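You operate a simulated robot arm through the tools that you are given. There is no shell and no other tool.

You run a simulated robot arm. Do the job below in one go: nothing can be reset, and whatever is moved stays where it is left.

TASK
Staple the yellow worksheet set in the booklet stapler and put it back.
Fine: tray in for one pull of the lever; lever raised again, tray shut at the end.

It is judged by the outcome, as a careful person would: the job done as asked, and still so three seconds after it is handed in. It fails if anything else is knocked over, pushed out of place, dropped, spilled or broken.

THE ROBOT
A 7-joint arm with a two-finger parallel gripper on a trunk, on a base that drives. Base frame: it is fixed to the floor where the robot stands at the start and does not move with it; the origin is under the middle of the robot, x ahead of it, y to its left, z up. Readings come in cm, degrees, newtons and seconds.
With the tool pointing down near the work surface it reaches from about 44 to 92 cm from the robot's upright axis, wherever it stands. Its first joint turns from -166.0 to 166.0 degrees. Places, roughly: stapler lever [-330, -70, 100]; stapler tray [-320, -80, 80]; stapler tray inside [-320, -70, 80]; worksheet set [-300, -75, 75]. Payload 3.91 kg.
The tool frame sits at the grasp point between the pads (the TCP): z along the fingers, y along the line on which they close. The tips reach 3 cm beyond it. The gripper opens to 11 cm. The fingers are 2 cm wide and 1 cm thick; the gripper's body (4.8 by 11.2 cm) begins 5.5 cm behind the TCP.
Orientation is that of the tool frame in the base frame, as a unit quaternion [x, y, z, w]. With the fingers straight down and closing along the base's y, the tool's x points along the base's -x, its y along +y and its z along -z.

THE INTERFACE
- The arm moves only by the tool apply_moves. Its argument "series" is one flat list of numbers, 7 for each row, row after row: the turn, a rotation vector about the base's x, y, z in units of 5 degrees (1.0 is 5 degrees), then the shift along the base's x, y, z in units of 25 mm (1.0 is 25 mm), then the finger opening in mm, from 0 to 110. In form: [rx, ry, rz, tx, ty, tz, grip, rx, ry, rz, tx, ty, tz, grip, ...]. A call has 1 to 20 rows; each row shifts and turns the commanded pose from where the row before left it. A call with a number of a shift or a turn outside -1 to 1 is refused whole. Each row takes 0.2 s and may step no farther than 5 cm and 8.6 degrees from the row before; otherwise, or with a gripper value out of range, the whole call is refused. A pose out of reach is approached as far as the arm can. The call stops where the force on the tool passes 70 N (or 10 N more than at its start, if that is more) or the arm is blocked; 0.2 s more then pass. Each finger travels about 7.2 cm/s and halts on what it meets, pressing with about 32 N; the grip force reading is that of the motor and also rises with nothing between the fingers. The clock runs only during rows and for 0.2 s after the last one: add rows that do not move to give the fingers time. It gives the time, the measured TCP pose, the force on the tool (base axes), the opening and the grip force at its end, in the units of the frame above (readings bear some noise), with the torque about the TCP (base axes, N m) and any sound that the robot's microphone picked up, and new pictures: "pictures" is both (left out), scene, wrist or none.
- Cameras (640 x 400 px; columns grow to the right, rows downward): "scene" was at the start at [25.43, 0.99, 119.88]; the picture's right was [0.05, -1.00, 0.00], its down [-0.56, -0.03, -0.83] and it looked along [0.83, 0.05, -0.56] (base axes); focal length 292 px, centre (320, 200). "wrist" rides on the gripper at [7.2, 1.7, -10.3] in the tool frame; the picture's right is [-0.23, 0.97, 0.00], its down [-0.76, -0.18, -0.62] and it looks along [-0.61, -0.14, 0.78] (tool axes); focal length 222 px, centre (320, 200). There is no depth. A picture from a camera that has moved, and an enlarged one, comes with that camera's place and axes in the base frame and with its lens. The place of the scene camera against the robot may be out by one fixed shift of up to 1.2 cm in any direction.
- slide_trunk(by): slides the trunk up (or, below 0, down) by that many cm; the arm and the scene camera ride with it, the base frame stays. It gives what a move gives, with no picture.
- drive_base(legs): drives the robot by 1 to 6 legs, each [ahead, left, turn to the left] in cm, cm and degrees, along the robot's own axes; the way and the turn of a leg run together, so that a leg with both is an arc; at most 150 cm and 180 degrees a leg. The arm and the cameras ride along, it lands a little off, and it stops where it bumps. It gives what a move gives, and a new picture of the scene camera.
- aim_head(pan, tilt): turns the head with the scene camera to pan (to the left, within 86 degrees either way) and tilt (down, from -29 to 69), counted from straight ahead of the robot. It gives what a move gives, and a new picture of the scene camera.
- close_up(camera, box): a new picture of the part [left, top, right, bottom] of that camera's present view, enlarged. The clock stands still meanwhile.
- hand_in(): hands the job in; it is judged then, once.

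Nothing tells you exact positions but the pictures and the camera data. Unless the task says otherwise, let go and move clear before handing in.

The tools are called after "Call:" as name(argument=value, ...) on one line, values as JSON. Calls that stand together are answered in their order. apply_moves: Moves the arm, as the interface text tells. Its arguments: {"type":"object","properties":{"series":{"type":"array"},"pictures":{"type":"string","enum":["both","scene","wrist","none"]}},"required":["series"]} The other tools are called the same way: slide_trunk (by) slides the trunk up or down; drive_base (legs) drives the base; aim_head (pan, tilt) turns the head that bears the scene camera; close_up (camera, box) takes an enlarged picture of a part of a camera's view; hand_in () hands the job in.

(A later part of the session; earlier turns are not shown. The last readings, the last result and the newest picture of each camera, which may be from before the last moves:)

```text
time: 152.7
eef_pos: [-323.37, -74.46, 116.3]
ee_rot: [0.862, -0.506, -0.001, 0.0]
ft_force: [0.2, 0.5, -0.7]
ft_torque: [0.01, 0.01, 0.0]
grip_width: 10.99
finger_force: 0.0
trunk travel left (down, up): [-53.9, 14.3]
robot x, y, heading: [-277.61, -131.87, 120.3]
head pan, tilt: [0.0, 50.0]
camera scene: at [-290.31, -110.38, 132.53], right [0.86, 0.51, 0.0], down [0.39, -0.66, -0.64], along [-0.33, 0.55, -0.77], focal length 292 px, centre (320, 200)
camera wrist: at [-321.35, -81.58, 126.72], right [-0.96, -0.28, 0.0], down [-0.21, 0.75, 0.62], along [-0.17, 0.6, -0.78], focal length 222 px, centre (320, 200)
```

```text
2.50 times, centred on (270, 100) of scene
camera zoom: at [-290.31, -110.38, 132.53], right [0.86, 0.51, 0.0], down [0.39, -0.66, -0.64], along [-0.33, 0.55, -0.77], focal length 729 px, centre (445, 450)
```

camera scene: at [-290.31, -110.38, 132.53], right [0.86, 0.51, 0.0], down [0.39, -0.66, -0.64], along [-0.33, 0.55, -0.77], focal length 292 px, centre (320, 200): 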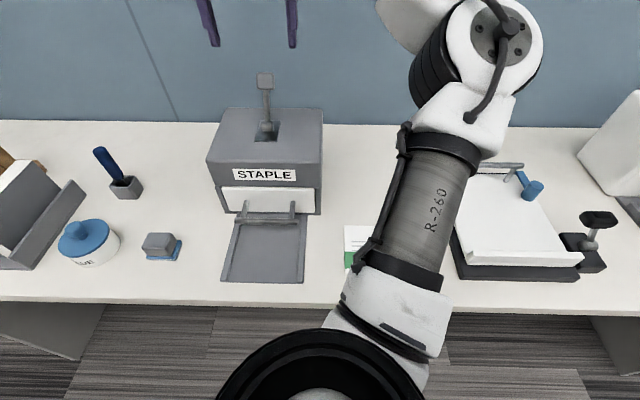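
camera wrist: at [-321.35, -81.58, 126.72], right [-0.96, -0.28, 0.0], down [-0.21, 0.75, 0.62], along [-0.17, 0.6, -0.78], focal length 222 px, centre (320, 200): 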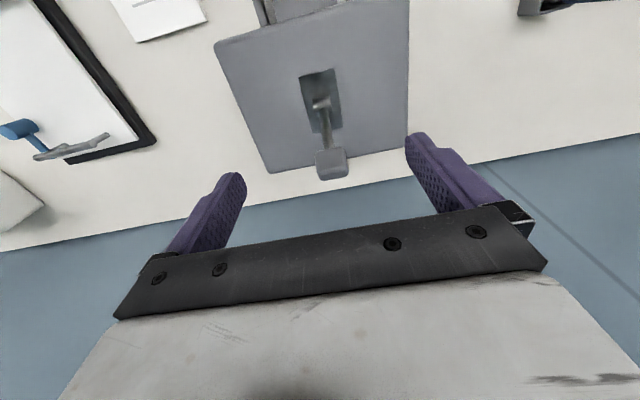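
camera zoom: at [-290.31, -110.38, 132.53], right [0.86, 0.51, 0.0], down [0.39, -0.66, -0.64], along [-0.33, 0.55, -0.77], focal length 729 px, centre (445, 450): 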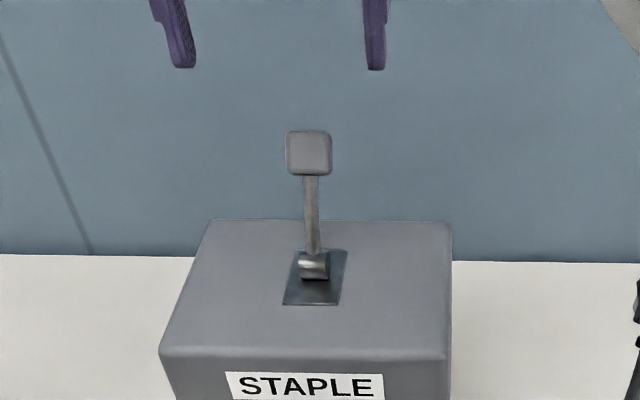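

The lever knob is at about n 98.6, z 104.5, its hinge at n 93.4, z 98 — leaning back 38°. I bring open fingers around the knob.

Call:
apply_moves(series=[0, 0, 0, -0.528, 0.942, 0, 80, 0, 0, 0, -0.528, 0.942, 0, 80, 0, 0, 0, 0, 0, 0, 80, 0, 0, 0, 0, 0, -0.832, 80, 0, 0, 0, 0, 0, -0.832, 80, 0, 0, 0, 0, 0, -0.832, 80, 0, 0, 0, 0, 0, -0.832, 80, 0, 0, 0, 0, 0, -0.832, 80, 0, 0, 0, 0, 0, 0, 80])

Call:
close_up(camera="wrist", box=[160, 60, 480, 260])

Call:
close_up(camera="scene", box=[190, 0, 350, 160])

```text
time: 154.7
eef_pos: [-326.4, -69.72, 106.07]
ee_rot: [0.863, -0.506, -0.001, 0.001]
ft_force: [-0.1, -0.4, 0.1]
ft_torque: [-0.02, -0.01, 0.0]
grip_width: 8.01
finger_force: 0.1
trunk travel left (down, up): [-53.9, 14.3]
robot x, y, heading: [-277.32, -132.02, 120.7]
head pan, tilt: [0.0, 50.0]
camera scene: at [-290.32, -110.38, 132.53], right [0.86, 0.51, 0.0], down [0.39, -0.66, -0.64], along [-0.33, 0.55, -0.77], focal length 292 px, centre (320, 200)
camera wrist: at [-324.4, -76.89, 116.42], right [-0.96, -0.28, 0.0], down [-0.22, 0.75, 0.62], along [-0.17, 0.6, -0.78], focal length 222 px, centre (320, 200)
```

scene: 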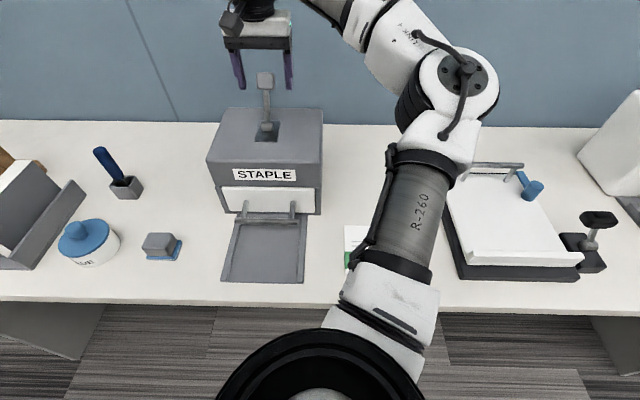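
wrist: 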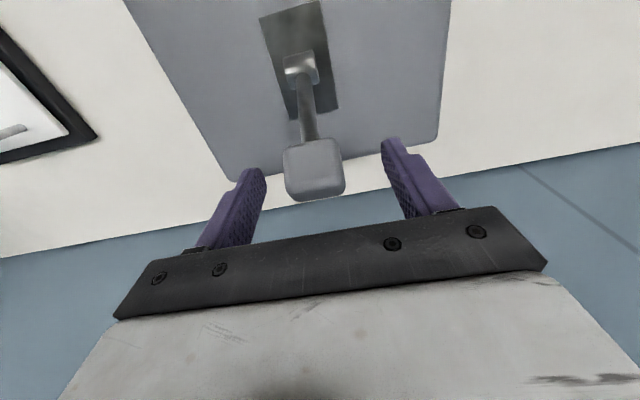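

```text
2.00 times, centred on (320, 160) of wrist
camera zoom: at [-324.4, -76.89, 116.42], right [-0.96, -0.28, 0.0], down [-0.22, 0.75, 0.62], along [-0.17, 0.6, -0.78], focal length 444 px, centre (320, 280)
```

zoom: 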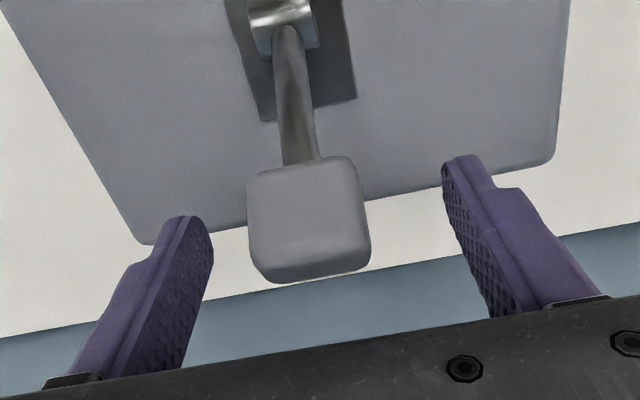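

```text
2.50 times, centred on (270, 80) of scene
camera zoom: at [-290.32, -110.38, 132.53], right [0.86, 0.51, 0.0], down [0.39, -0.66, -0.64], along [-0.33, 0.55, -0.77], focal length 729 px, centre (445, 500)
```

zoom: 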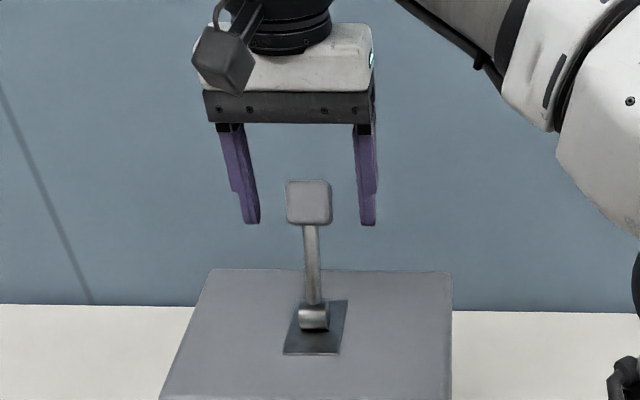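

The fingers straddle the knob centrally. I close on it.

Call:
apply_moves(series=[0, 0, 0, 0.059, -0.105, -0.2, 80, 0, 0, 0, 0, 0, 0, 50, 0, 0, 0, 0, 0, 0, 20, 0, 0, 0, 0, 0, 0, 0, 0, 0, 0, 0, 0, 0, 0, 0, 0, 0, 0, 0, 0, 0], pictures="wrist")

```text
time: 156.1
eef_pos: [-326.04, -70.01, 105.45]
ee_rot: [0.862, -0.507, -0.001, 0.0]
ft_force: [11.3, 2.7, -2.1]
ft_torque: [0.11, -0.27, -0.15]
grip_width: 3.37
finger_force: 45.2
trunk travel left (down, up): [-53.9, 14.3]
robot x, y, heading: [-277.13, -132.09, 120.3]
head pan, tilt: [0.0, 50.0]
camera wrist: at [-324.07, -77.12, 115.92], right [-0.96, -0.28, 0.0], down [-0.21, 0.75, 0.62], along [-0.17, 0.6, -0.78], focal length 222 px, centre (320, 200)
```

wrist: 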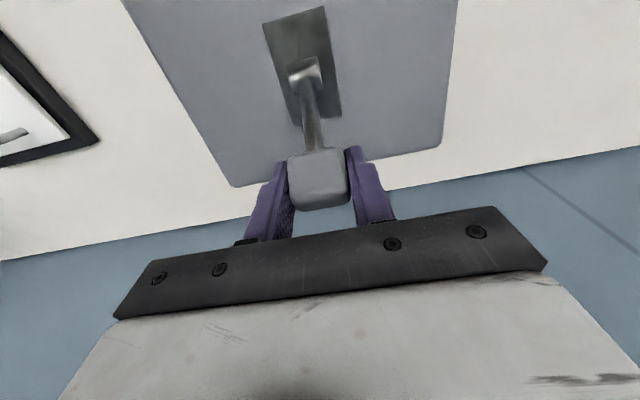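

Firm on the knob. I pull the lever forward along its arc, a part at a time.

Call:
apply_moves(series=[0.523, 0.293, 0, 0.2425, -0.4325, 0.324, 0, 0.523, 0.293, 0, 0.266, -0.4744, 0.232, 0, 0.523, 0.293, 0, 0.2836, -0.5058, 0.136, 0, 0, 0, 0, 0, 0, 0, 0], pictures="both")

```text
time: 157.1
eef_pos: [-324.06, -73.62, 106.69]
ee_rot: [0.86, -0.504, -0.067, -0.038]
ft_force: [-3.5, 11.8, -15.9]
ft_torque: [1.03, 0.42, -0.27]
grip_width: 3.4
finger_force: 44.6
trunk travel left (down, up): [-53.9, 14.3]
robot x, y, heading: [-277.29, -132.0, 120.5]
head pan, tilt: [0.0, 50.0]
camera scene: at [-290.44, -110.2, 132.46], right [0.86, 0.51, 0.0], down [0.39, -0.66, -0.64], along [-0.33, 0.55, -0.77], focal length 292 px, centre (320, 200)
camera wrist: at [-321.29, -82.03, 115.95], right [-0.96, -0.28, 0.04], down [-0.16, 0.66, 0.73], along [-0.23, 0.7, -0.68], focal length 222 px, centre (320, 200)
```

scene: 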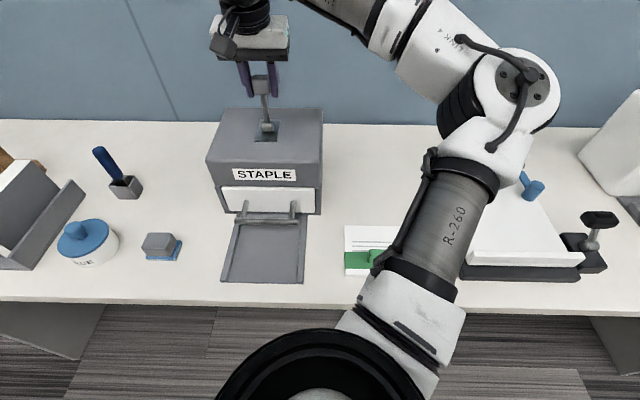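
wrist: 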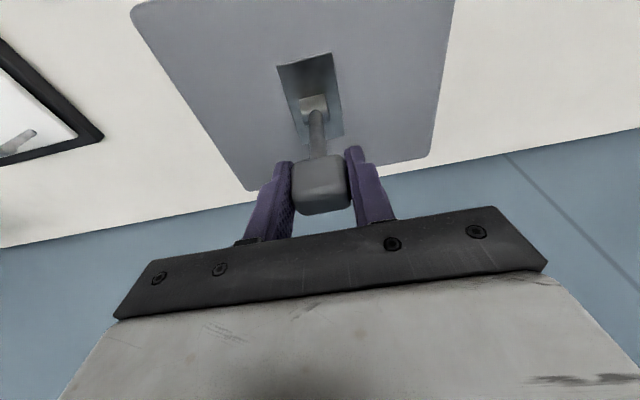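

Call:
apply_moves(series=[0.523, 0.293, 0, 0.2895, -0.5162, -0.08, 0, 0.523, 0.293, 0, 0.2875, -0.5127, -0.14, 0, 0.523, 0.293, 0, 0.2758, -0.4918, -0.22, 0, 0, 0, 0, 0, 0, 0, 0], pictures="both")

```text
time: 158.1
eef_pos: [-321.86, -77.44, 106.08]
ee_rot: [0.851, -0.5, -0.137, -0.079]
ft_force: [-4.0, 12.1, 7.9]
ft_torque: [1.27, 0.6, -0.07]
grip_width: 3.39
finger_force: 45.1
trunk travel left (down, up): [-53.9, 14.3]
robot x, y, heading: [-277.42, -132.07, 120.8]
head pan, tilt: [0.0, 50.0]
camera scene: at [-290.29, -110.33, 132.54], right [0.86, 0.51, 0.0], down [0.39, -0.66, -0.64], along [-0.33, 0.55, -0.77], focal length 292 px, centre (320, 200)
camera wrist: at [-318.51, -87.06, 113.69], right [-0.96, -0.29, 0.07], down [-0.1, 0.55, 0.83], along [-0.28, 0.79, -0.55], focal length 222 px, centre (320, 200)
```

scene: 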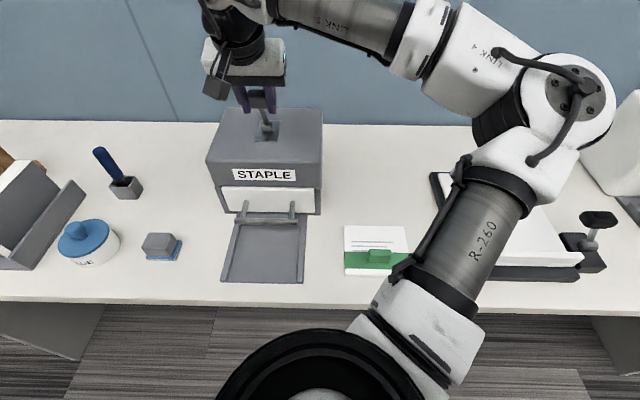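
wrist: 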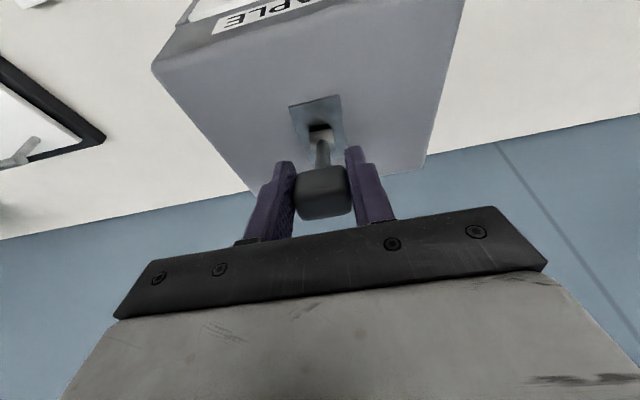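

Call:
apply_moves(series=[0.523, 0.293, 0, 0.264, -0.471, -0.18, 0, 0.523, 0.293, 0, 0.2445, -0.436, -0.3, 0, 0.523, 0.293, 0, 0.215, -0.384, -0.4, 0, 0, 0, 0, 0, 0, 0, 0], pictures="both")

```text
time: 159.1
eef_pos: [-320.02, -80.82, 103.94]
ee_rot: [0.839, -0.492, -0.201, -0.118]
ft_force: [-0.5, 0.5, -0.4]
ft_torque: [0.01, 0.02, 0.0]
grip_width: 0.0
finger_force: 37.4
trunk travel left (down, up): [-53.9, 14.3]
robot x, y, heading: [-277.41, -132.17, 120.6]
head pan, tilt: [0.0, 50.0]
camera scene: at [-290.31, -110.41, 132.53], right [0.86, 0.51, 0.0], down [0.39, -0.66, -0.64], along [-0.33, 0.55, -0.77], focal length 292 px, centre (320, 200)
camera wrist: at [-316.06, -91.31, 109.9], right [-0.95, -0.3, 0.1], down [-0.04, 0.43, 0.9], along [-0.31, 0.85, -0.42], focal length 222 px, centre (320, 200)
```

scene: 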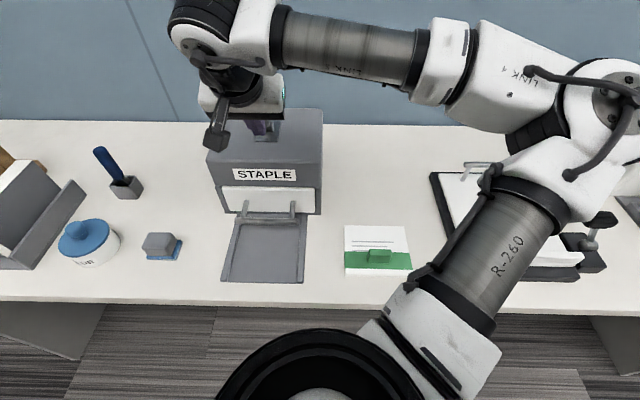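
wrist: 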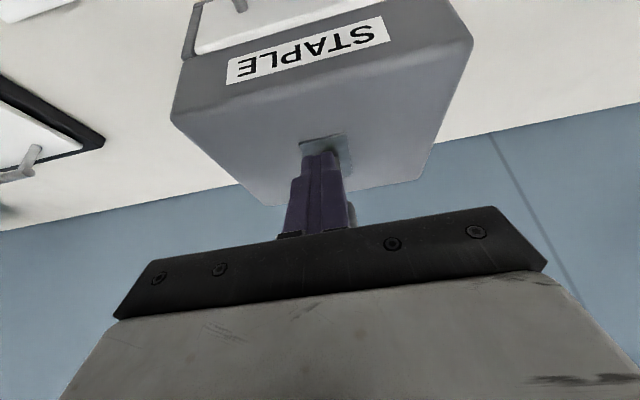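

The fingers slipped off the knob part-way. I back away toward me and look at the lever.

Call:
apply_moves(series=[0, 0, 0, 0.3, -0.52, 0.3, 0, 0, 0, 0, 0.3, -0.52, 0.8, 0, 0, 0, 0, 0.3, -0.52, 0.8, 0, 0, 0, 0, 0.3, -0.52, 0.8, 40, -0.523, -0.293, 0, 0.6, 0.3, 0.8, 80, -0.523, -0.293, 0, 0.8, 0.45, 0, 80, -0.523, -0.293, 0, 0.8, 0.45, 0, 80, -0.523, -0.293, 0, 0.8, 0.45, 0, 80, -0.523, -0.293, 0, 0.8, 0.45, 0, 80, -0.523, -0.293, 0, 0, 0, 0, 80, -0.523, -0.293, 0, 0, 0, 0, 80, -0.523, -0.293, 0, 0, 0, 0, 80, -0.523, -0.293, 0, 0, 0, 0, 80])

Call:
close_up(camera="scene", box=[190, 60, 350, 220])

```text
time: 161.9
eef_pos: [-307.61, -80.62, 112.62]
ee_rot: [0.863, -0.506, 0.0, 0.0]
ft_force: [0.3, 0.1, 0.2]
ft_torque: [-0.03, -0.03, 0.02]
grip_width: 8.02
finger_force: 0.0
trunk travel left (down, up): [-53.9, 14.3]
robot x, y, heading: [-277.3, -131.81, 120.7]
head pan, tilt: [0.0, 50.0]
camera scene: at [-290.33, -110.38, 132.53], right [0.86, 0.51, 0.0], down [0.39, -0.66, -0.64], along [-0.33, 0.55, -0.77], focal length 292 px, centre (320, 200)
camera wrist: at [-305.54, -87.76, 122.95], right [-0.96, -0.28, 0.0], down [-0.22, 0.75, 0.62], along [-0.17, 0.6, -0.78], focal length 222 px, centre (320, 200)
```

scene: 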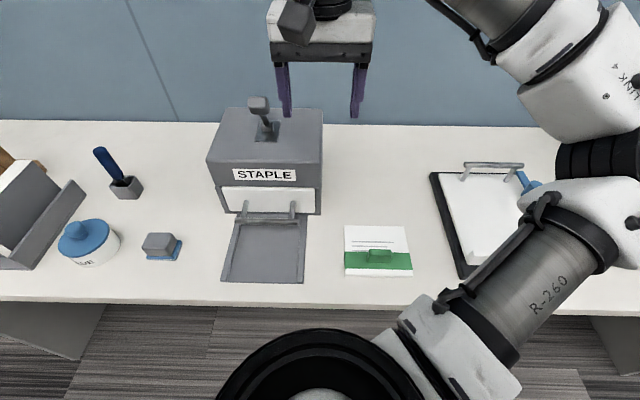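
wrist: 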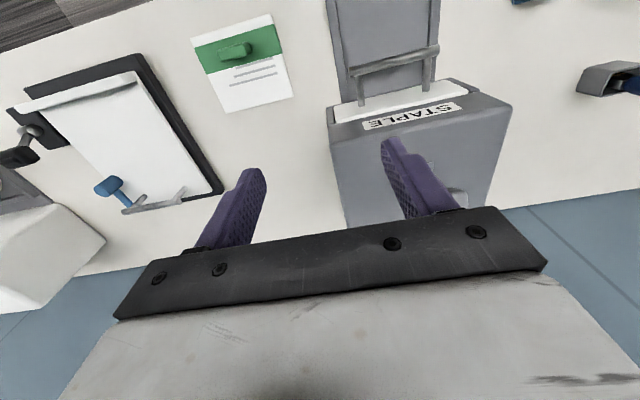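

```text
2.50 times, centred on (270, 140) of scene
camera zoom: at [-290.33, -110.38, 132.53], right [0.86, 0.51, 0.0], down [0.39, -0.66, -0.64], along [-0.33, 0.55, -0.77], focal length 729 px, centre (445, 350)
```

zoom: 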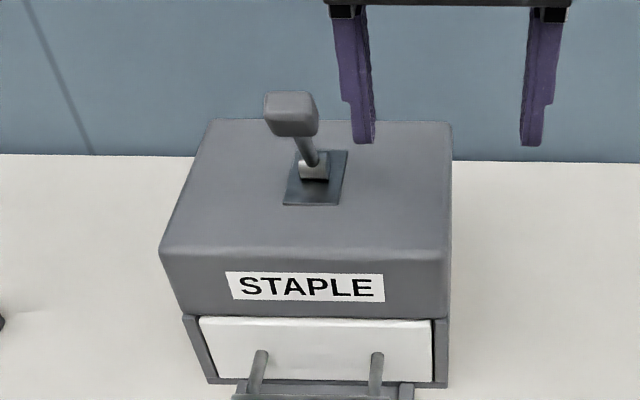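

The lever has stayed where it was let go, some 30° forward. I get a top view of it to grip it again, deeper and in line with the lever.

Call:
apply_moves(series=[0, 0, 0, -0.91, -0.143, 0.5, 90, 0, 0, 0, -0.91, -0.143, 0.5, 90, 0, 0, 0, -0.91, -0.143, 0.5, 90, 0, 0, 0, -0.91, -0.143, 0.5, 90, 0, 0, 0, -0.91, -0.143, 0, 90, 0, 0, 0, 0, 0, 0, 90])

Call:
close_up(camera="wrist", box=[200, 40, 460, 240])

Call:
close_up(camera="scene", box=[220, 80, 320, 150])

```text
time: 163.3
eef_pos: [-318.9, -82.26, 117.64]
ee_rot: [0.862, -0.506, -0.001, 0.001]
ft_force: [0.6, 0.5, 0.1]
ft_torque: [0.03, -0.01, -0.04]
grip_width: 8.99
finger_force: 0.1
trunk travel left (down, up): [-53.9, 14.3]
robot x, y, heading: [-277.34, -132.05, 120.2]
head pan, tilt: [0.0, 50.0]
camera scene: at [-290.31, -110.38, 132.53], right [0.86, 0.51, 0.0], down [0.39, -0.66, -0.64], along [-0.33, 0.55, -0.77], focal length 292 px, centre (320, 200)
camera wrist: at [-316.87, -89.49, 128.09], right [-0.96, -0.28, 0.0], down [-0.22, 0.75, 0.62], along [-0.17, 0.6, -0.78], focal length 222 px, centre (320, 200)
```

scene: 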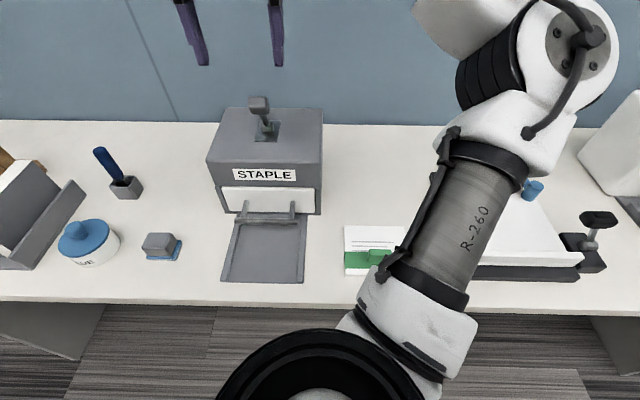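
wrist: 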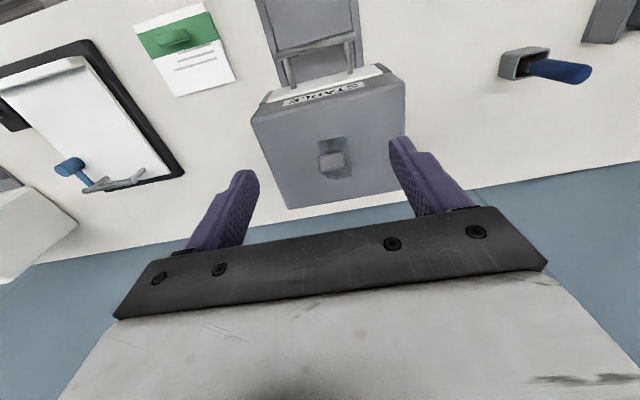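

```text
2.00 times, centred on (330, 140) of wrist
camera zoom: at [-316.87, -89.49, 128.09], right [-0.96, -0.28, 0.0], down [-0.22, 0.75, 0.62], along [-0.17, 0.6, -0.78], focal length 444 px, centre (300, 320)
```

zoom: 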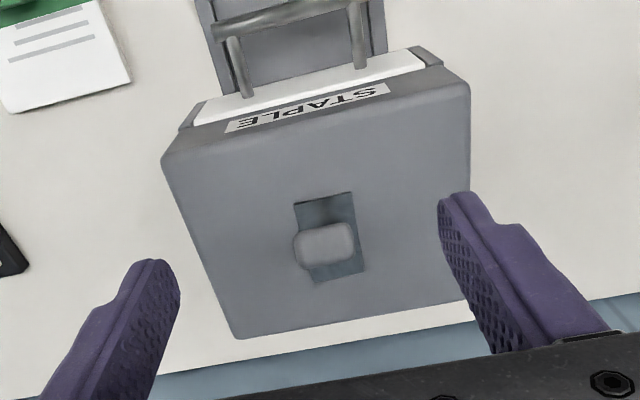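

```text
5.71 times, centred on (270, 115) of scene
camera zoom: at [-290.31, -110.38, 132.53], right [0.86, 0.51, 0.0], down [0.39, -0.66, -0.64], along [-0.33, 0.55, -0.77], focal length 1666 px, centre (606, 686)
```

zoom: 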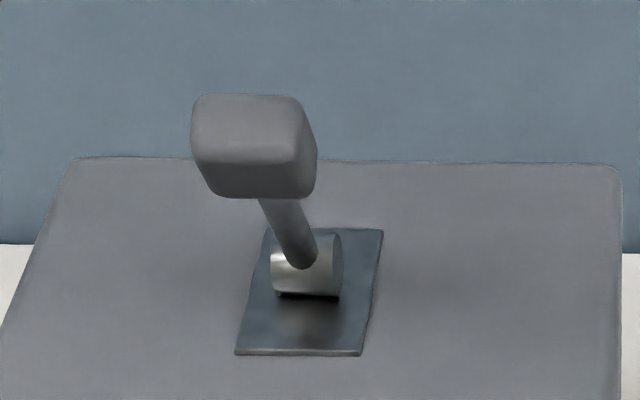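

The lever now stands at about 28° forward and likely needs firmer pushing than a friction grip allows. I will place closed fingers flat behind the knob, in line with the lever, and swing them round the hinge.

Call:
apply_moves(series=[0.814, 0.456, 0, -0.137, 0.244, -0.22, 0, 0.814, 0.456, 0, -0.137, 0.244, -0.22, 0, 0.814, 0.456, 0, -0.137, 0.244, -0.22, 0, 0.814, 0.456, 0, -0.137, 0.244, -0.22, 0, 0.814, 0.456, 0, -0.137, 0.244, -0.22, 0, 0.814, 0.456, 0, -0.137, 0.244, -0.22, 0, 0, 0, 0, 0, 0, 0, 0], pictures="both")

```text
time: 164.9
eef_pos: [-320.96, -78.96, 114.41]
ee_rot: [0.837, -0.49, -0.211, -0.123]
ft_force: [-0.5, -0.3, -0.1]
ft_torque: [0.0, 0.02, 0.01]
grip_width: 0.0
finger_force: 32.0
trunk travel left (down, up): [-53.9, 14.3]
robot x, y, heading: [-277.54, -132.39, 120.8]
head pan, tilt: [0.0, 50.0]
camera scene: at [-290.33, -110.38, 132.53], right [0.86, 0.51, 0.0], down [0.39, -0.66, -0.64], along [-0.33, 0.55, -0.77], focal length 292 px, centre (320, 200)
camera wrist: at [-316.94, -89.47, 120.12], right [-0.95, -0.3, 0.11], down [-0.03, 0.42, 0.91], along [-0.32, 0.86, -0.4], focal length 222 px, centre (320, 200)
```

scene: 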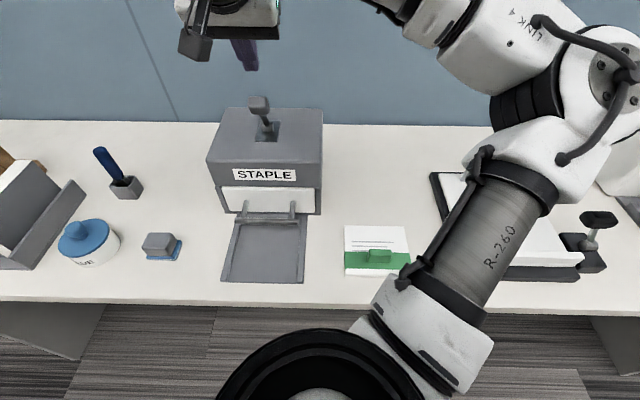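
wrist: 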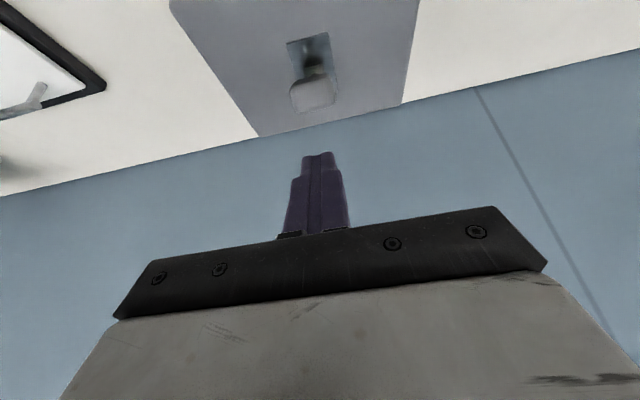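

Call:
apply_moves(series=[0, 0, 0, -0.2005, 0.3575, -0.71, 0, 0, 0, 0, -0.2005, 0.3575, -0.71, 0, 0, 0, 0, -0.2005, 0.3575, -0.71, 0, 0, 0, 0, -0.2005, 0.3575, -0.71, 0, 0, 0, 0, 0, 0, 0, 0], pictures="both")

Call:
close_up(camera="scene", box=[190, 40, 350, 140])

```text
time: 166.1
eef_pos: [-322.97, -75.34, 107.24]
ee_rot: [0.837, -0.49, -0.21, -0.122]
ft_force: [-0.9, 0.0, 0.5]
ft_torque: [-0.02, -0.04, -0.03]
grip_width: 0.0
finger_force: 31.7
trunk travel left (down, up): [-53.9, 14.3]
robot x, y, heading: [-277.13, -132.33, 120.1]
head pan, tilt: [0.0, 50.0]
camera scene: at [-290.32, -110.38, 132.53], right [0.86, 0.51, 0.0], down [0.39, -0.66, -0.64], along [-0.33, 0.55, -0.77], focal length 292 px, centre (320, 200)
camera wrist: at [-319.12, -85.94, 113.0], right [-0.95, -0.3, 0.11], down [-0.03, 0.42, 0.91], along [-0.32, 0.86, -0.4], focal length 222 px, centre (320, 200)
```

scene: 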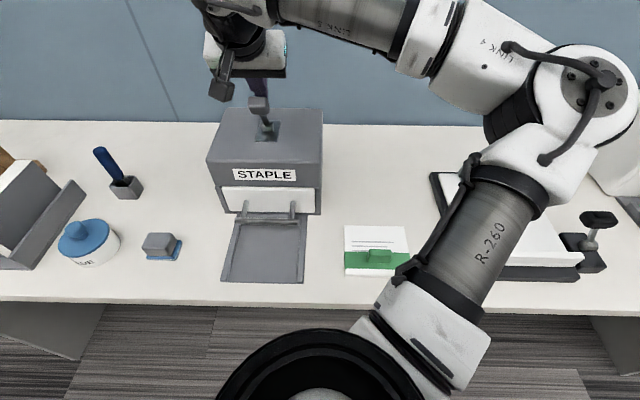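
wrist: 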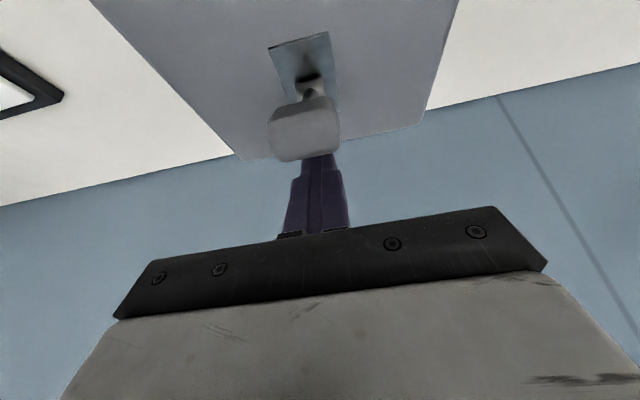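

```text
4.00 times, centred on (270, 90) of scene
camera zoom: at [-290.32, -110.38, 132.53], right [0.86, 0.51, 0.0], down [0.39, -0.66, -0.64], along [-0.33, 0.55, -0.77], focal length 1166 px, centre (520, 640)
```

zoom: 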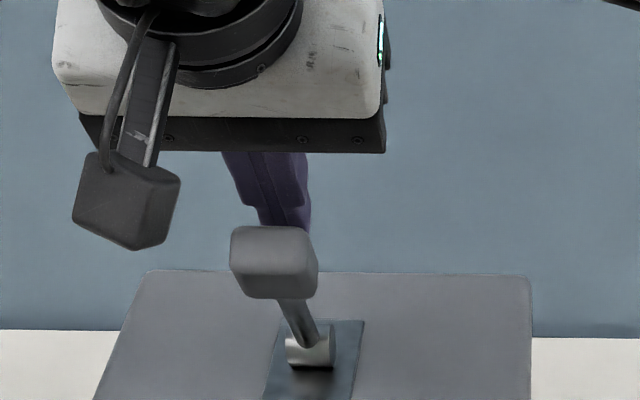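

The fingers are behind the knob. I swing it forward around the hinge in small steps, watching force and sound.

Call:
apply_moves(series=[0, 0, 0, 0.1565, -0.279, -0.168, 0, 0.872, 0.489, 0, 0.1487, -0.2651, -0.088, 0, 0.872, 0.489, 0, 0.1467, -0.2616, -0.112, 0, 0.872, 0.489, 0, 0.1389, -0.2476, -0.14, 0, 0, 0, 0, 0, 0, 0, 0], pictures="both")

```text
time: 166.9
eef_pos: [-322.44, -76.45, 106.95]
ee_rot: [0.81, -0.48, -0.293, -0.167]
ft_force: [-15.3, 17.5, 9.1]
ft_torque: [-0.07, -0.07, 0.11]
grip_width: 0.04
finger_force: 32.0
trunk travel left (down, up): [-53.9, 14.3]
robot x, y, heading: [-277.42, -132.2, 120.6]
head pan, tilt: [0.0, 50.0]
stopped in row 4: the force on the tool passed its limit at 75 N (the readings are from after the stop); the commanded pose is now the measured one
camera scene: at [-290.5, -110.17, 132.48], right [0.86, 0.51, 0.0], down [0.39, -0.66, -0.64], along [-0.33, 0.55, -0.77], focal length 292 px, centre (320, 200)
camera wrist: at [-318.01, -87.73, 110.48], right [-0.94, -0.32, 0.16], down [0.07, 0.26, 0.96], along [-0.34, 0.91, -0.22], focal length 222 px, centre (320, 200)
```

scene: 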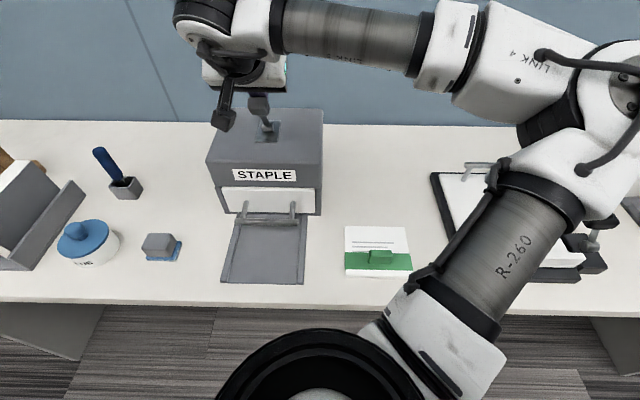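
wrist: 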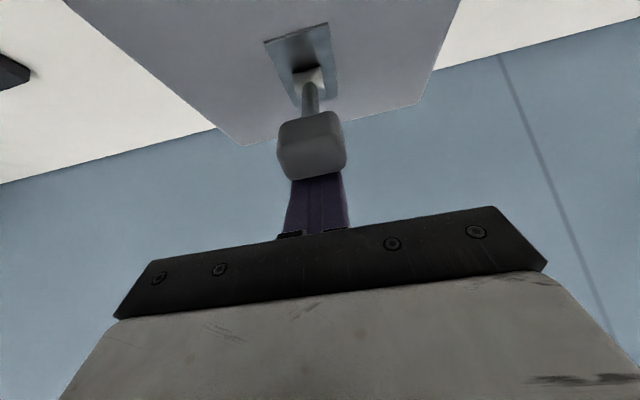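

The lever resisted 75 N without moving: it appears to be at its end stop already. I check its position.

Call:
close_up(camera="scene", box=[220, 80, 320, 150])

Call:
apply_moves(series=[0, 0, 0, -0.17, 0.3, 0, 0, 0, 0, 0, -0.1, 0.17, 0.5, 0, 0, 0, 0, 0, 0, 0.9, 0, 0, 0, 0, 0, 0, 0.9, 0, 0, 0, 0, 0.3, -0.5, 0.9, 0, 0, 0, 0, 0.3, -0.5, 0.9, 0])

Call:
close_up(camera="scene", box=[220, 80, 320, 150])

```text
5.71 times, centred on (270, 115) of scene
camera zoom: at [-290.5, -110.17, 132.48], right [0.86, 0.51, 0.0], down [0.39, -0.66, -0.64], along [-0.33, 0.55, -0.77], focal length 1666 px, centre (606, 686)
```

zoom: 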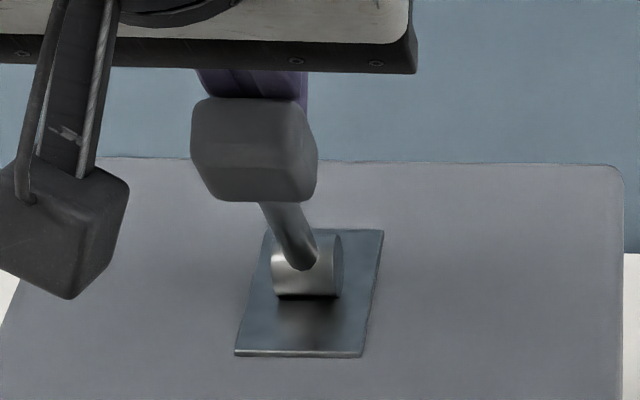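

```text
time: 168.3
eef_pos: [-321.41, -77.77, 117.3]
ee_rot: [0.811, -0.48, -0.291, -0.166]
ft_force: [-0.9, 0.0, 0.7]
ft_torque: [-0.01, -0.03, -0.01]
grip_width: 0.01
finger_force: 32.0
trunk travel left (down, up): [-53.9, 14.3]
robot x, y, heading: [-277.47, -132.25, 120.4]
head pan, tilt: [0.0, 50.0]
camera scene: at [-290.38, -110.32, 132.53], right [0.86, 0.51, 0.0], down [0.39, -0.66, -0.64], along [-0.33, 0.55, -0.77], focal length 292 px, centre (320, 200)
camera wrist: at [-317.06, -89.22, 120.87], right [-0.94, -0.32, 0.15], down [0.07, 0.26, 0.96], along [-0.35, 0.91, -0.23], focal length 222 px, centre (320, 200)
```

scene: 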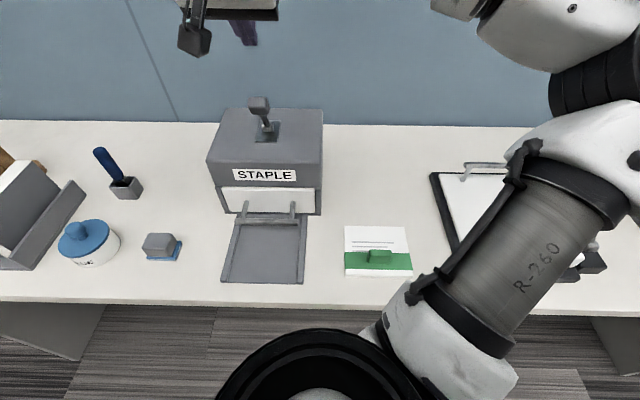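
wrist: 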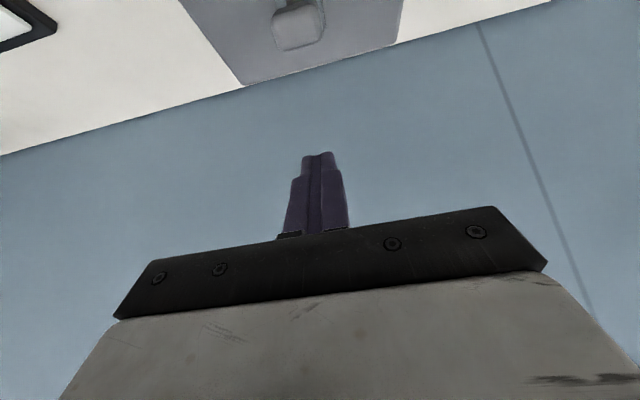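

```text
5.71 times, centred on (270, 115) of scene
camera zoom: at [-290.38, -110.32, 132.53], right [0.86, 0.51, 0.0], down [0.39, -0.66, -0.64], along [-0.33, 0.55, -0.77], focal length 1666 px, centre (606, 686)
```

zoom: 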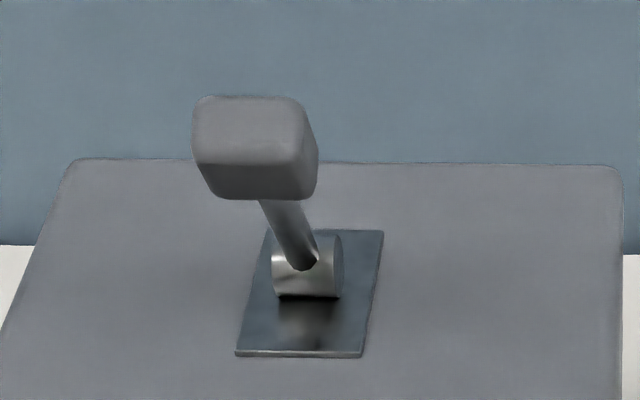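

The lever is at its stop, so the pull is done. To raise it I set the tool upright and come down with closed fingers on my side of the knob.

Call:
apply_moves(series=[-0.853, -0.478, 0, 0.0954, -0.17, 0, 0, -0.853, -0.478, 0, 0.0954, -0.17, 0, 0, -0.853, -0.478, 0, 0.0954, -0.17, 0, 0, -0.853, -0.478, 0, 0.0954, -0.17, 0, 0, -0.853, -0.478, 0, 0.0954, -0.17, 0, 0, -0.853, -0.478, 0, 0.0954, -0.17, 0, 0, -0.853, -0.478, 0, 0.0954, -0.17, 0, 0, -0.853, -0.478, 0, 0.0954, -0.17, 0, 0, 0, 0, 0, 0, 0, -0.88, 0, 0, 0, 0, 0, 0, -0.88, 0, 0, 0, 0, 0, 0, -0.88, 0, 0, 0, 0, 0, 0, 0, 0])

```text
time: 170.9
eef_pos: [-319.47, -81.44, 110.58]
ee_rot: [0.86, -0.511, -0.001, 0.002]
ft_force: [0.8, 0.6, 0.3]
ft_torque: [-0.03, 0.0, 0.01]
grip_width: 0.02
finger_force: 32.2
trunk travel left (down, up): [-53.9, 14.3]
robot x, y, heading: [-277.78, -132.1, 120.6]
head pan, tilt: [0.0, 50.0]
camera scene: at [-290.39, -110.31, 132.53], right [0.86, 0.51, 0.0], down [0.39, -0.66, -0.64], along [-0.33, 0.55, -0.77], focal length 292 px, centre (320, 200)
camera wrist: at [-317.48, -88.55, 120.99], right [-0.96, -0.27, 0.0], down [-0.21, 0.75, 0.62], along [-0.17, 0.6, -0.78], focal length 222 px, centre (320, 200)
```

scene: 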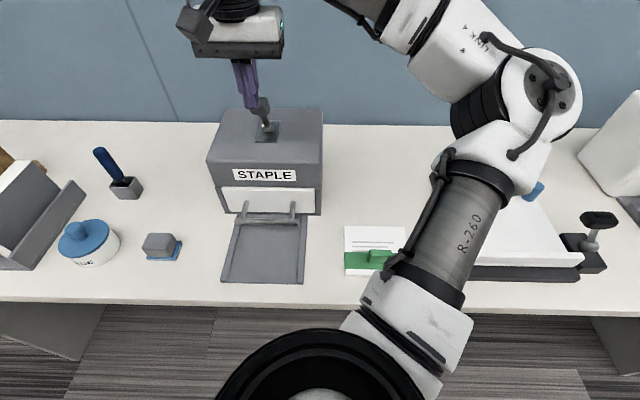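
wrist: 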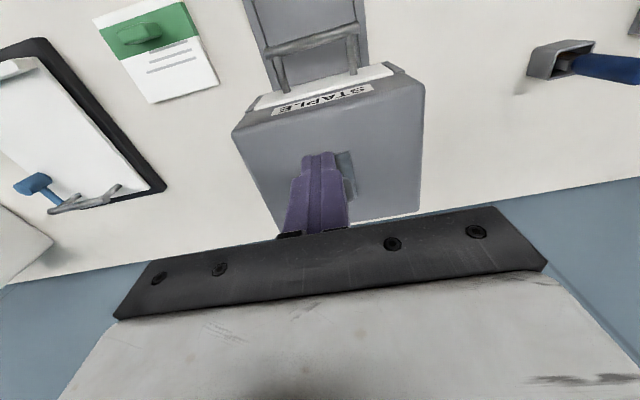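

I lower to knob height and push the lever back up.

Call:
apply_moves(series=[0, 0, 0, 0, 0, -0.8, 0, 0, 0, 0, 0, 0, -0.8, 0, 0, 0, 0, -0.2, 0.35, 0, 0, 0, 0, 0, -0.2445, 0.436, 0, 0, 0, 0, 0, -0.2445, 0.436, 0.1, 0, 0, 0, 0, -0.2445, 0.436, 0, 0, 0, 0, 0, -0.2445, 0.436, 0, 0, 0, 0, 0, -0.2, 0.35, 0, 0, 0, 0, 0, 0, 0, 0, 0])

Call:
close_up(camera="scene", box=[190, 20, 350, 160])

```text
time: 172.9
eef_pos: [-322.66, -75.6, 107.71]
ee_rot: [0.861, -0.508, -0.008, 0.002]
ft_force: [12.0, -6.8, 64.0]
ft_torque: [0.52, -0.63, 0.01]
grip_width: 0.0
finger_force: 32.1
trunk travel left (down, up): [-53.9, 14.3]
robot x, y, heading: [-277.7, -131.91, 120.7]
head pan, tilt: [0.0, 50.0]
camera scene: at [-289.95, -110.79, 132.72], right [0.86, 0.51, 0.0], down [0.39, -0.66, -0.65], along [-0.33, 0.56, -0.76], focal length 292 px, centre (320, 200)
camera wrist: at [-320.53, -82.8, 118.1], right [-0.96, -0.27, 0.01], down [-0.2, 0.75, 0.63], along [-0.18, 0.6, -0.78], focal length 222 px, centre (320, 200)
```

scene: 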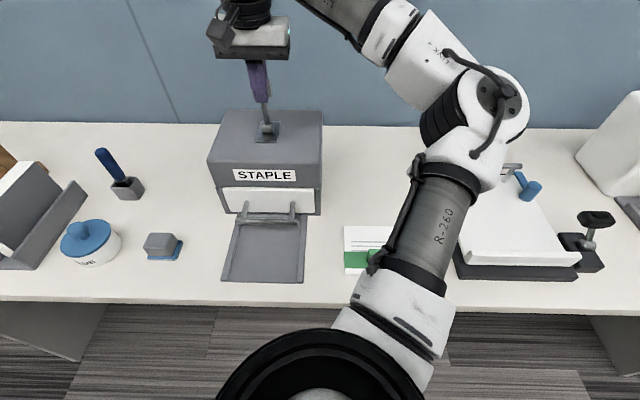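
wrist: 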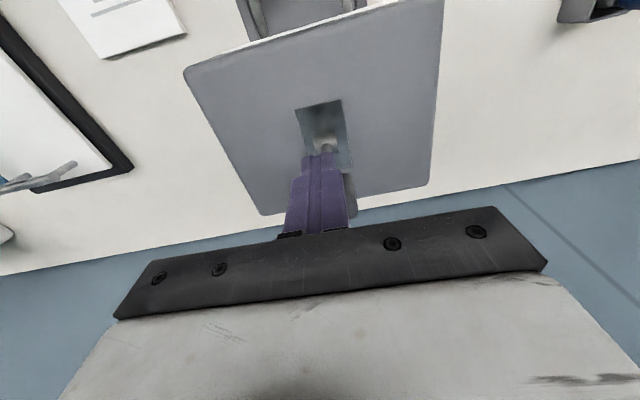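

```text
2.86 times, centred on (270, 90) of scene
camera zoom: at [-289.95, -110.79, 132.72], right [0.86, 0.51, 0.0], down [0.39, -0.66, -0.65], along [-0.33, 0.56, -0.76], focal length 833 px, centre (463, 514)
```

zoom: 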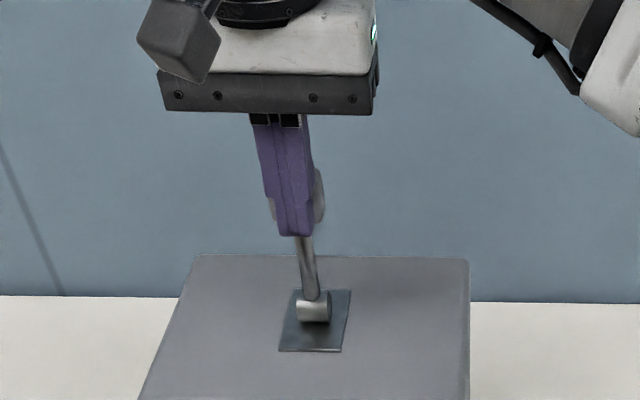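

Upward friction force built up; I relieve it a little and go on.

Call:
apply_moves(series=[0, 0, 0, 0.05, -0.09, 0.25, 0, 0, 0, 0, 0, 0, 0.2, 0, 0, 0, 0, 0, 0, 0, 0], pictures="wrist")

Call:
close_up(camera="scene", box=[190, 20, 350, 160])

```text
time: 173.8
eef_pos: [-322.81, -75.56, 107.8]
ee_rot: [0.86, -0.51, 0.0, 0.002]
ft_force: [3.5, 0.2, 2.7]
ft_torque: [0.06, 0.02, -0.06]
grip_width: 0.0
finger_force: 32.3
trunk travel left (down, up): [-53.9, 14.3]
robot x, y, heading: [-277.32, -131.84, 120.4]
head pan, tilt: [0.0, 50.0]
camera wrist: at [-320.88, -82.62, 118.27], right [-0.96, -0.27, 0.0], down [-0.21, 0.76, 0.62], along [-0.17, 0.6, -0.78], focal length 222 px, centre (320, 200)
```

wrist: 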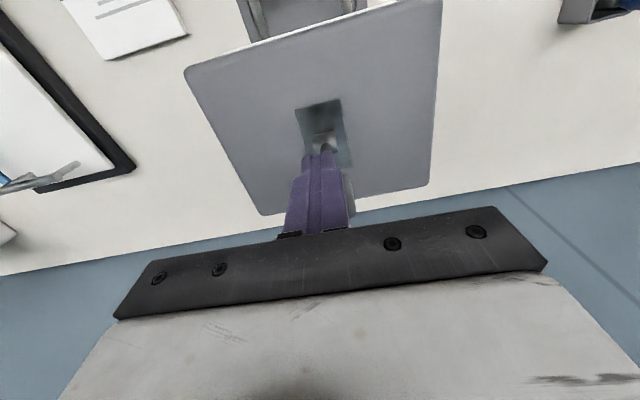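

```text
2.86 times, centred on (270, 90) of scene
camera zoom: at [-290.35, -110.32, 132.49], right [0.86, 0.51, 0.0], down [0.39, -0.66, -0.64], along [-0.33, 0.55, -0.77], focal length 833 px, centre (463, 514)
```

zoom: 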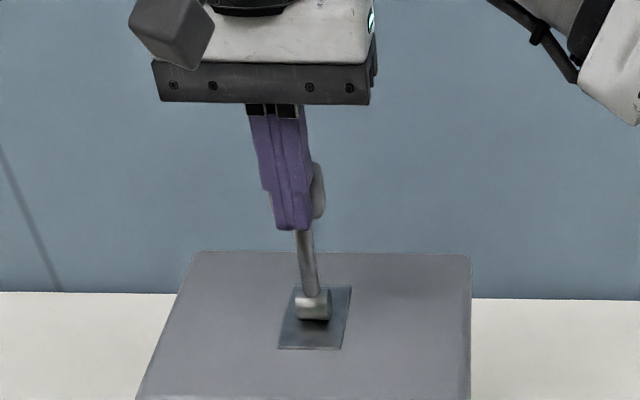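

Call:
apply_moves(series=[0, 0, 0, -0.078, 0.1395, -0.04, 0, 0, 0, 0, -0.078, 0.1395, -0.04, 0, 0, 0, 0, -0.078, 0.1395, -0.06, 0, 0, 0, 0, -0.078, 0.1395, -0.06, 0, 0, 0, 0, -0.078, 0.1395, -0.06, 0, 0, 0, 0, 0, 0, 0, 0], pictures="wrist")

Call:
close_up(camera="scene", box=[190, 20, 350, 160])

```text
time: 175.2
eef_pos: [-323.76, -73.69, 107.29]
ee_rot: [0.861, -0.509, -0.001, 0.002]
ft_force: [-0.4, 0.0, 0.3]
ft_torque: [-0.03, -0.06, -0.01]
grip_width: 0.01
finger_force: 32.1
trunk travel left (down, up): [-53.9, 14.3]
robot x, y, heading: [-277.59, -132.02, 120.5]
head pan, tilt: [0.0, 50.0]
camera wrist: at [-321.73, -80.77, 117.73], right [-0.96, -0.27, 0.0], down [-0.21, 0.75, 0.62], along [-0.17, 0.6, -0.78], focal length 222 px, centre (320, 200)
```

wrist: 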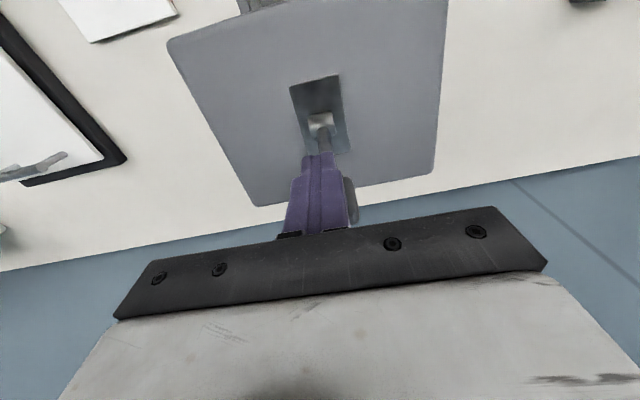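

```text
2.86 times, centred on (270, 90) of scene
camera zoom: at [-290.39, -110.31, 132.53], right [0.86, 0.51, 0.0], down [0.39, -0.66, -0.64], along [-0.33, 0.55, -0.77], focal length 833 px, centre (463, 514)
```

zoom: 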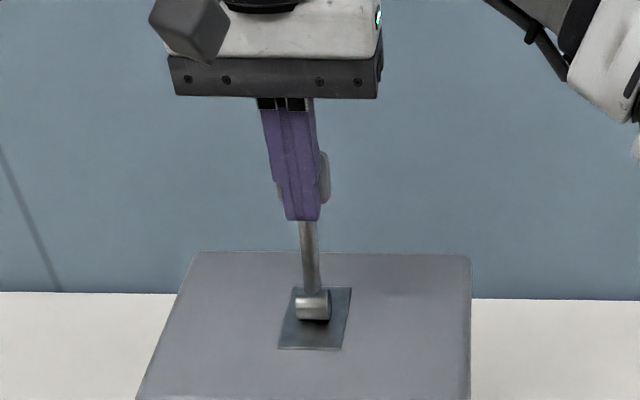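

Call:
apply_moves(series=[0, 0, 0, -0.078, 0.1395, -0.06, 0, 0, 0, 0, -0.078, 0.1395, -0.06, 0, 0, 0, 0, -0.078, 0.1395, -0.06, 0, 0, 0, 0, 0, 0, 0, 0], pictures="wrist")

Call:
apply_moves(series=[0, 0, 0, -0.06, 0.105, -0.04, 0, 0, 0, 0, -0.06, 0.105, -0.04, 0, 0, 0, 0, 0, 0, 0, 0], pictures="none")

Call:
close_up(camera="scene", box=[190, 20, 350, 160])

```text
time: 176.2
eef_pos: [-324.2, -72.66, 106.9]
ee_rot: [0.86, -0.51, -0.001, 0.002]
ft_force: [-0.2, 0.2, 0.8]
ft_torque: [-0.01, -0.02, 0.03]
grip_width: 0.01
finger_force: 31.6
trunk travel left (down, up): [-53.9, 14.3]
robot x, y, heading: [-277.11, -131.91, 120.6]
head pan, tilt: [0.0, 50.0]
camera wrist: at [-322.29, -79.76, 117.24], right [-0.96, -0.27, 0.0], down [-0.21, 0.75, 0.62], along [-0.17, 0.6, -0.78], focal length 222 px, centre (320, 200)
```

wrist: 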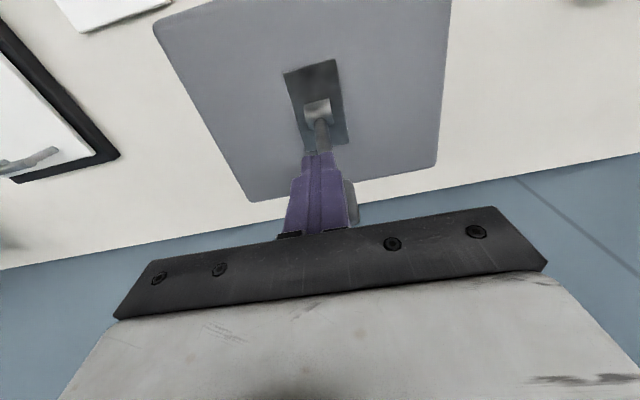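

```text
time: 176.9
eef_pos: [-324.4, -72.5, 106.81]
ee_rot: [0.861, -0.508, 0.002, 0.002]
ft_force: [25.9, -30.8, -11.4]
ft_torque: [-0.82, -1.0, 0.02]
grip_width: 0.0
finger_force: 32.2
trunk travel left (down, up): [-53.9, 14.3]
robot x, y, heading: [-277.52, -131.98, 120.1]
head pan, tilt: [0.0, 50.0]
```

```text
2.86 times, centred on (270, 90) of scene
camera zoom: at [-290.21, -110.53, 132.57], right [0.86, 0.51, 0.0], down [0.39, -0.66, -0.64], along [-0.33, 0.56, -0.76], focal length 833 px, centre (463, 514)
```

zoom: 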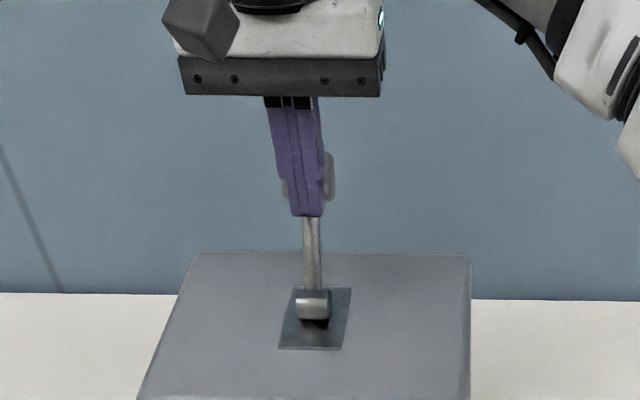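

It reached its upper stop (40 N resistance). I back off, rise and check the lever.

Call:
apply_moves(series=[0, 0, 0, 0.15, -0.27, 0, 0, 0, 0, 0, 0.2445, -0.436, 0.2, 0, 0, 0, 0, 0.4, -0.7, 0.9, 0, 0, 0, 0, 0.4, -0.7, 0.9, 0, 0, 0, 0, 0.4, -0.7, 0.9, 0, 0, 0, 0, 0.4, -0.7, 0, 30, 0, 0, 0, 0.4, -0.7, 0, 30, 0, 0, 0, 0.8, 0.3, 0, 30, 0, 0, 0, 0.8, 0.45, 0, 30, 0, 0, 0, 0.8, 0.45, 0, 30, 0, 0, 0, 0.8, 0.45, 0, 30])

Call:
close_up(camera="scene", box=[200, 30, 350, 240])

```text
time: 179.3
eef_pos: [-310.44, -78.63, 113.92]
ee_rot: [0.86, -0.51, -0.002, 0.002]
ft_force: [0.2, -0.4, 0.4]
ft_torque: [0.02, -0.02, 0.01]
grip_width: 3.01
finger_force: 0.1
trunk travel left (down, up): [-53.9, 14.3]
robot x, y, heading: [-277.28, -132.14, 120.4]
head pan, tilt: [0.0, 50.0]
camera scene: at [-290.36, -110.3, 132.53], right [0.86, 0.51, 0.0], down [0.39, -0.66, -0.64], along [-0.33, 0.55, -0.77], focal length 292 px, centre (320, 200)
camera wrist: at [-308.34, -85.7, 124.33], right [-0.96, -0.27, 0.0], down [-0.21, 0.76, 0.62], along [-0.17, 0.6, -0.78], focal length 222 px, centre (320, 200)
```

scene: 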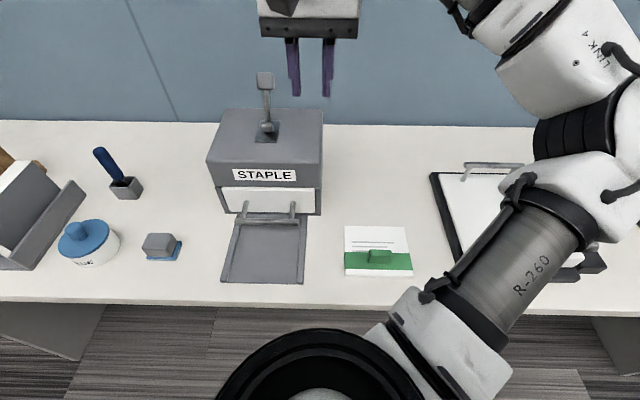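
wrist: 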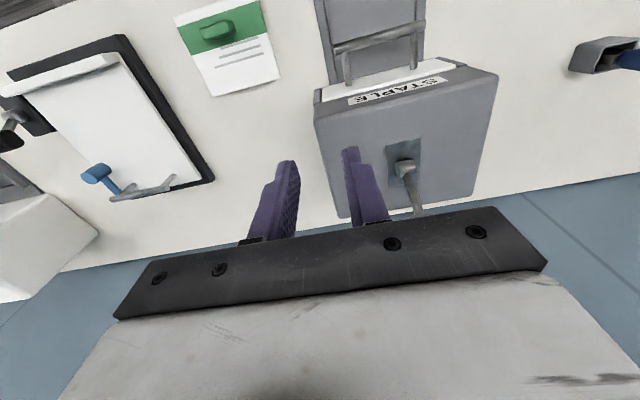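

```text
1.90 times, centred on (275, 135) of scene
camera zoom: at [-290.36, -110.3, 132.53], right [0.86, 0.51, 0.0], down [0.39, -0.66, -0.64], along [-0.33, 0.55, -0.77], focal length 555 px, centre (406, 324)
```

zoom: 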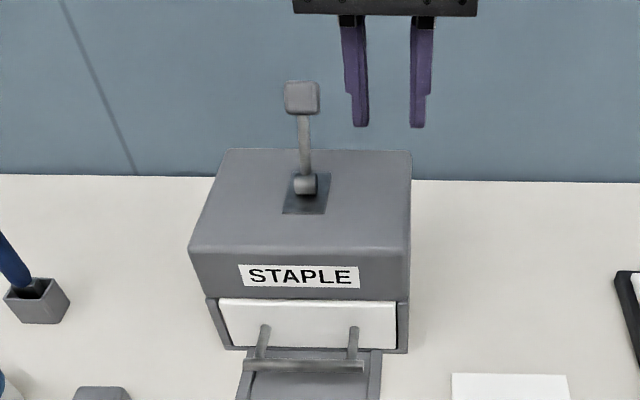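

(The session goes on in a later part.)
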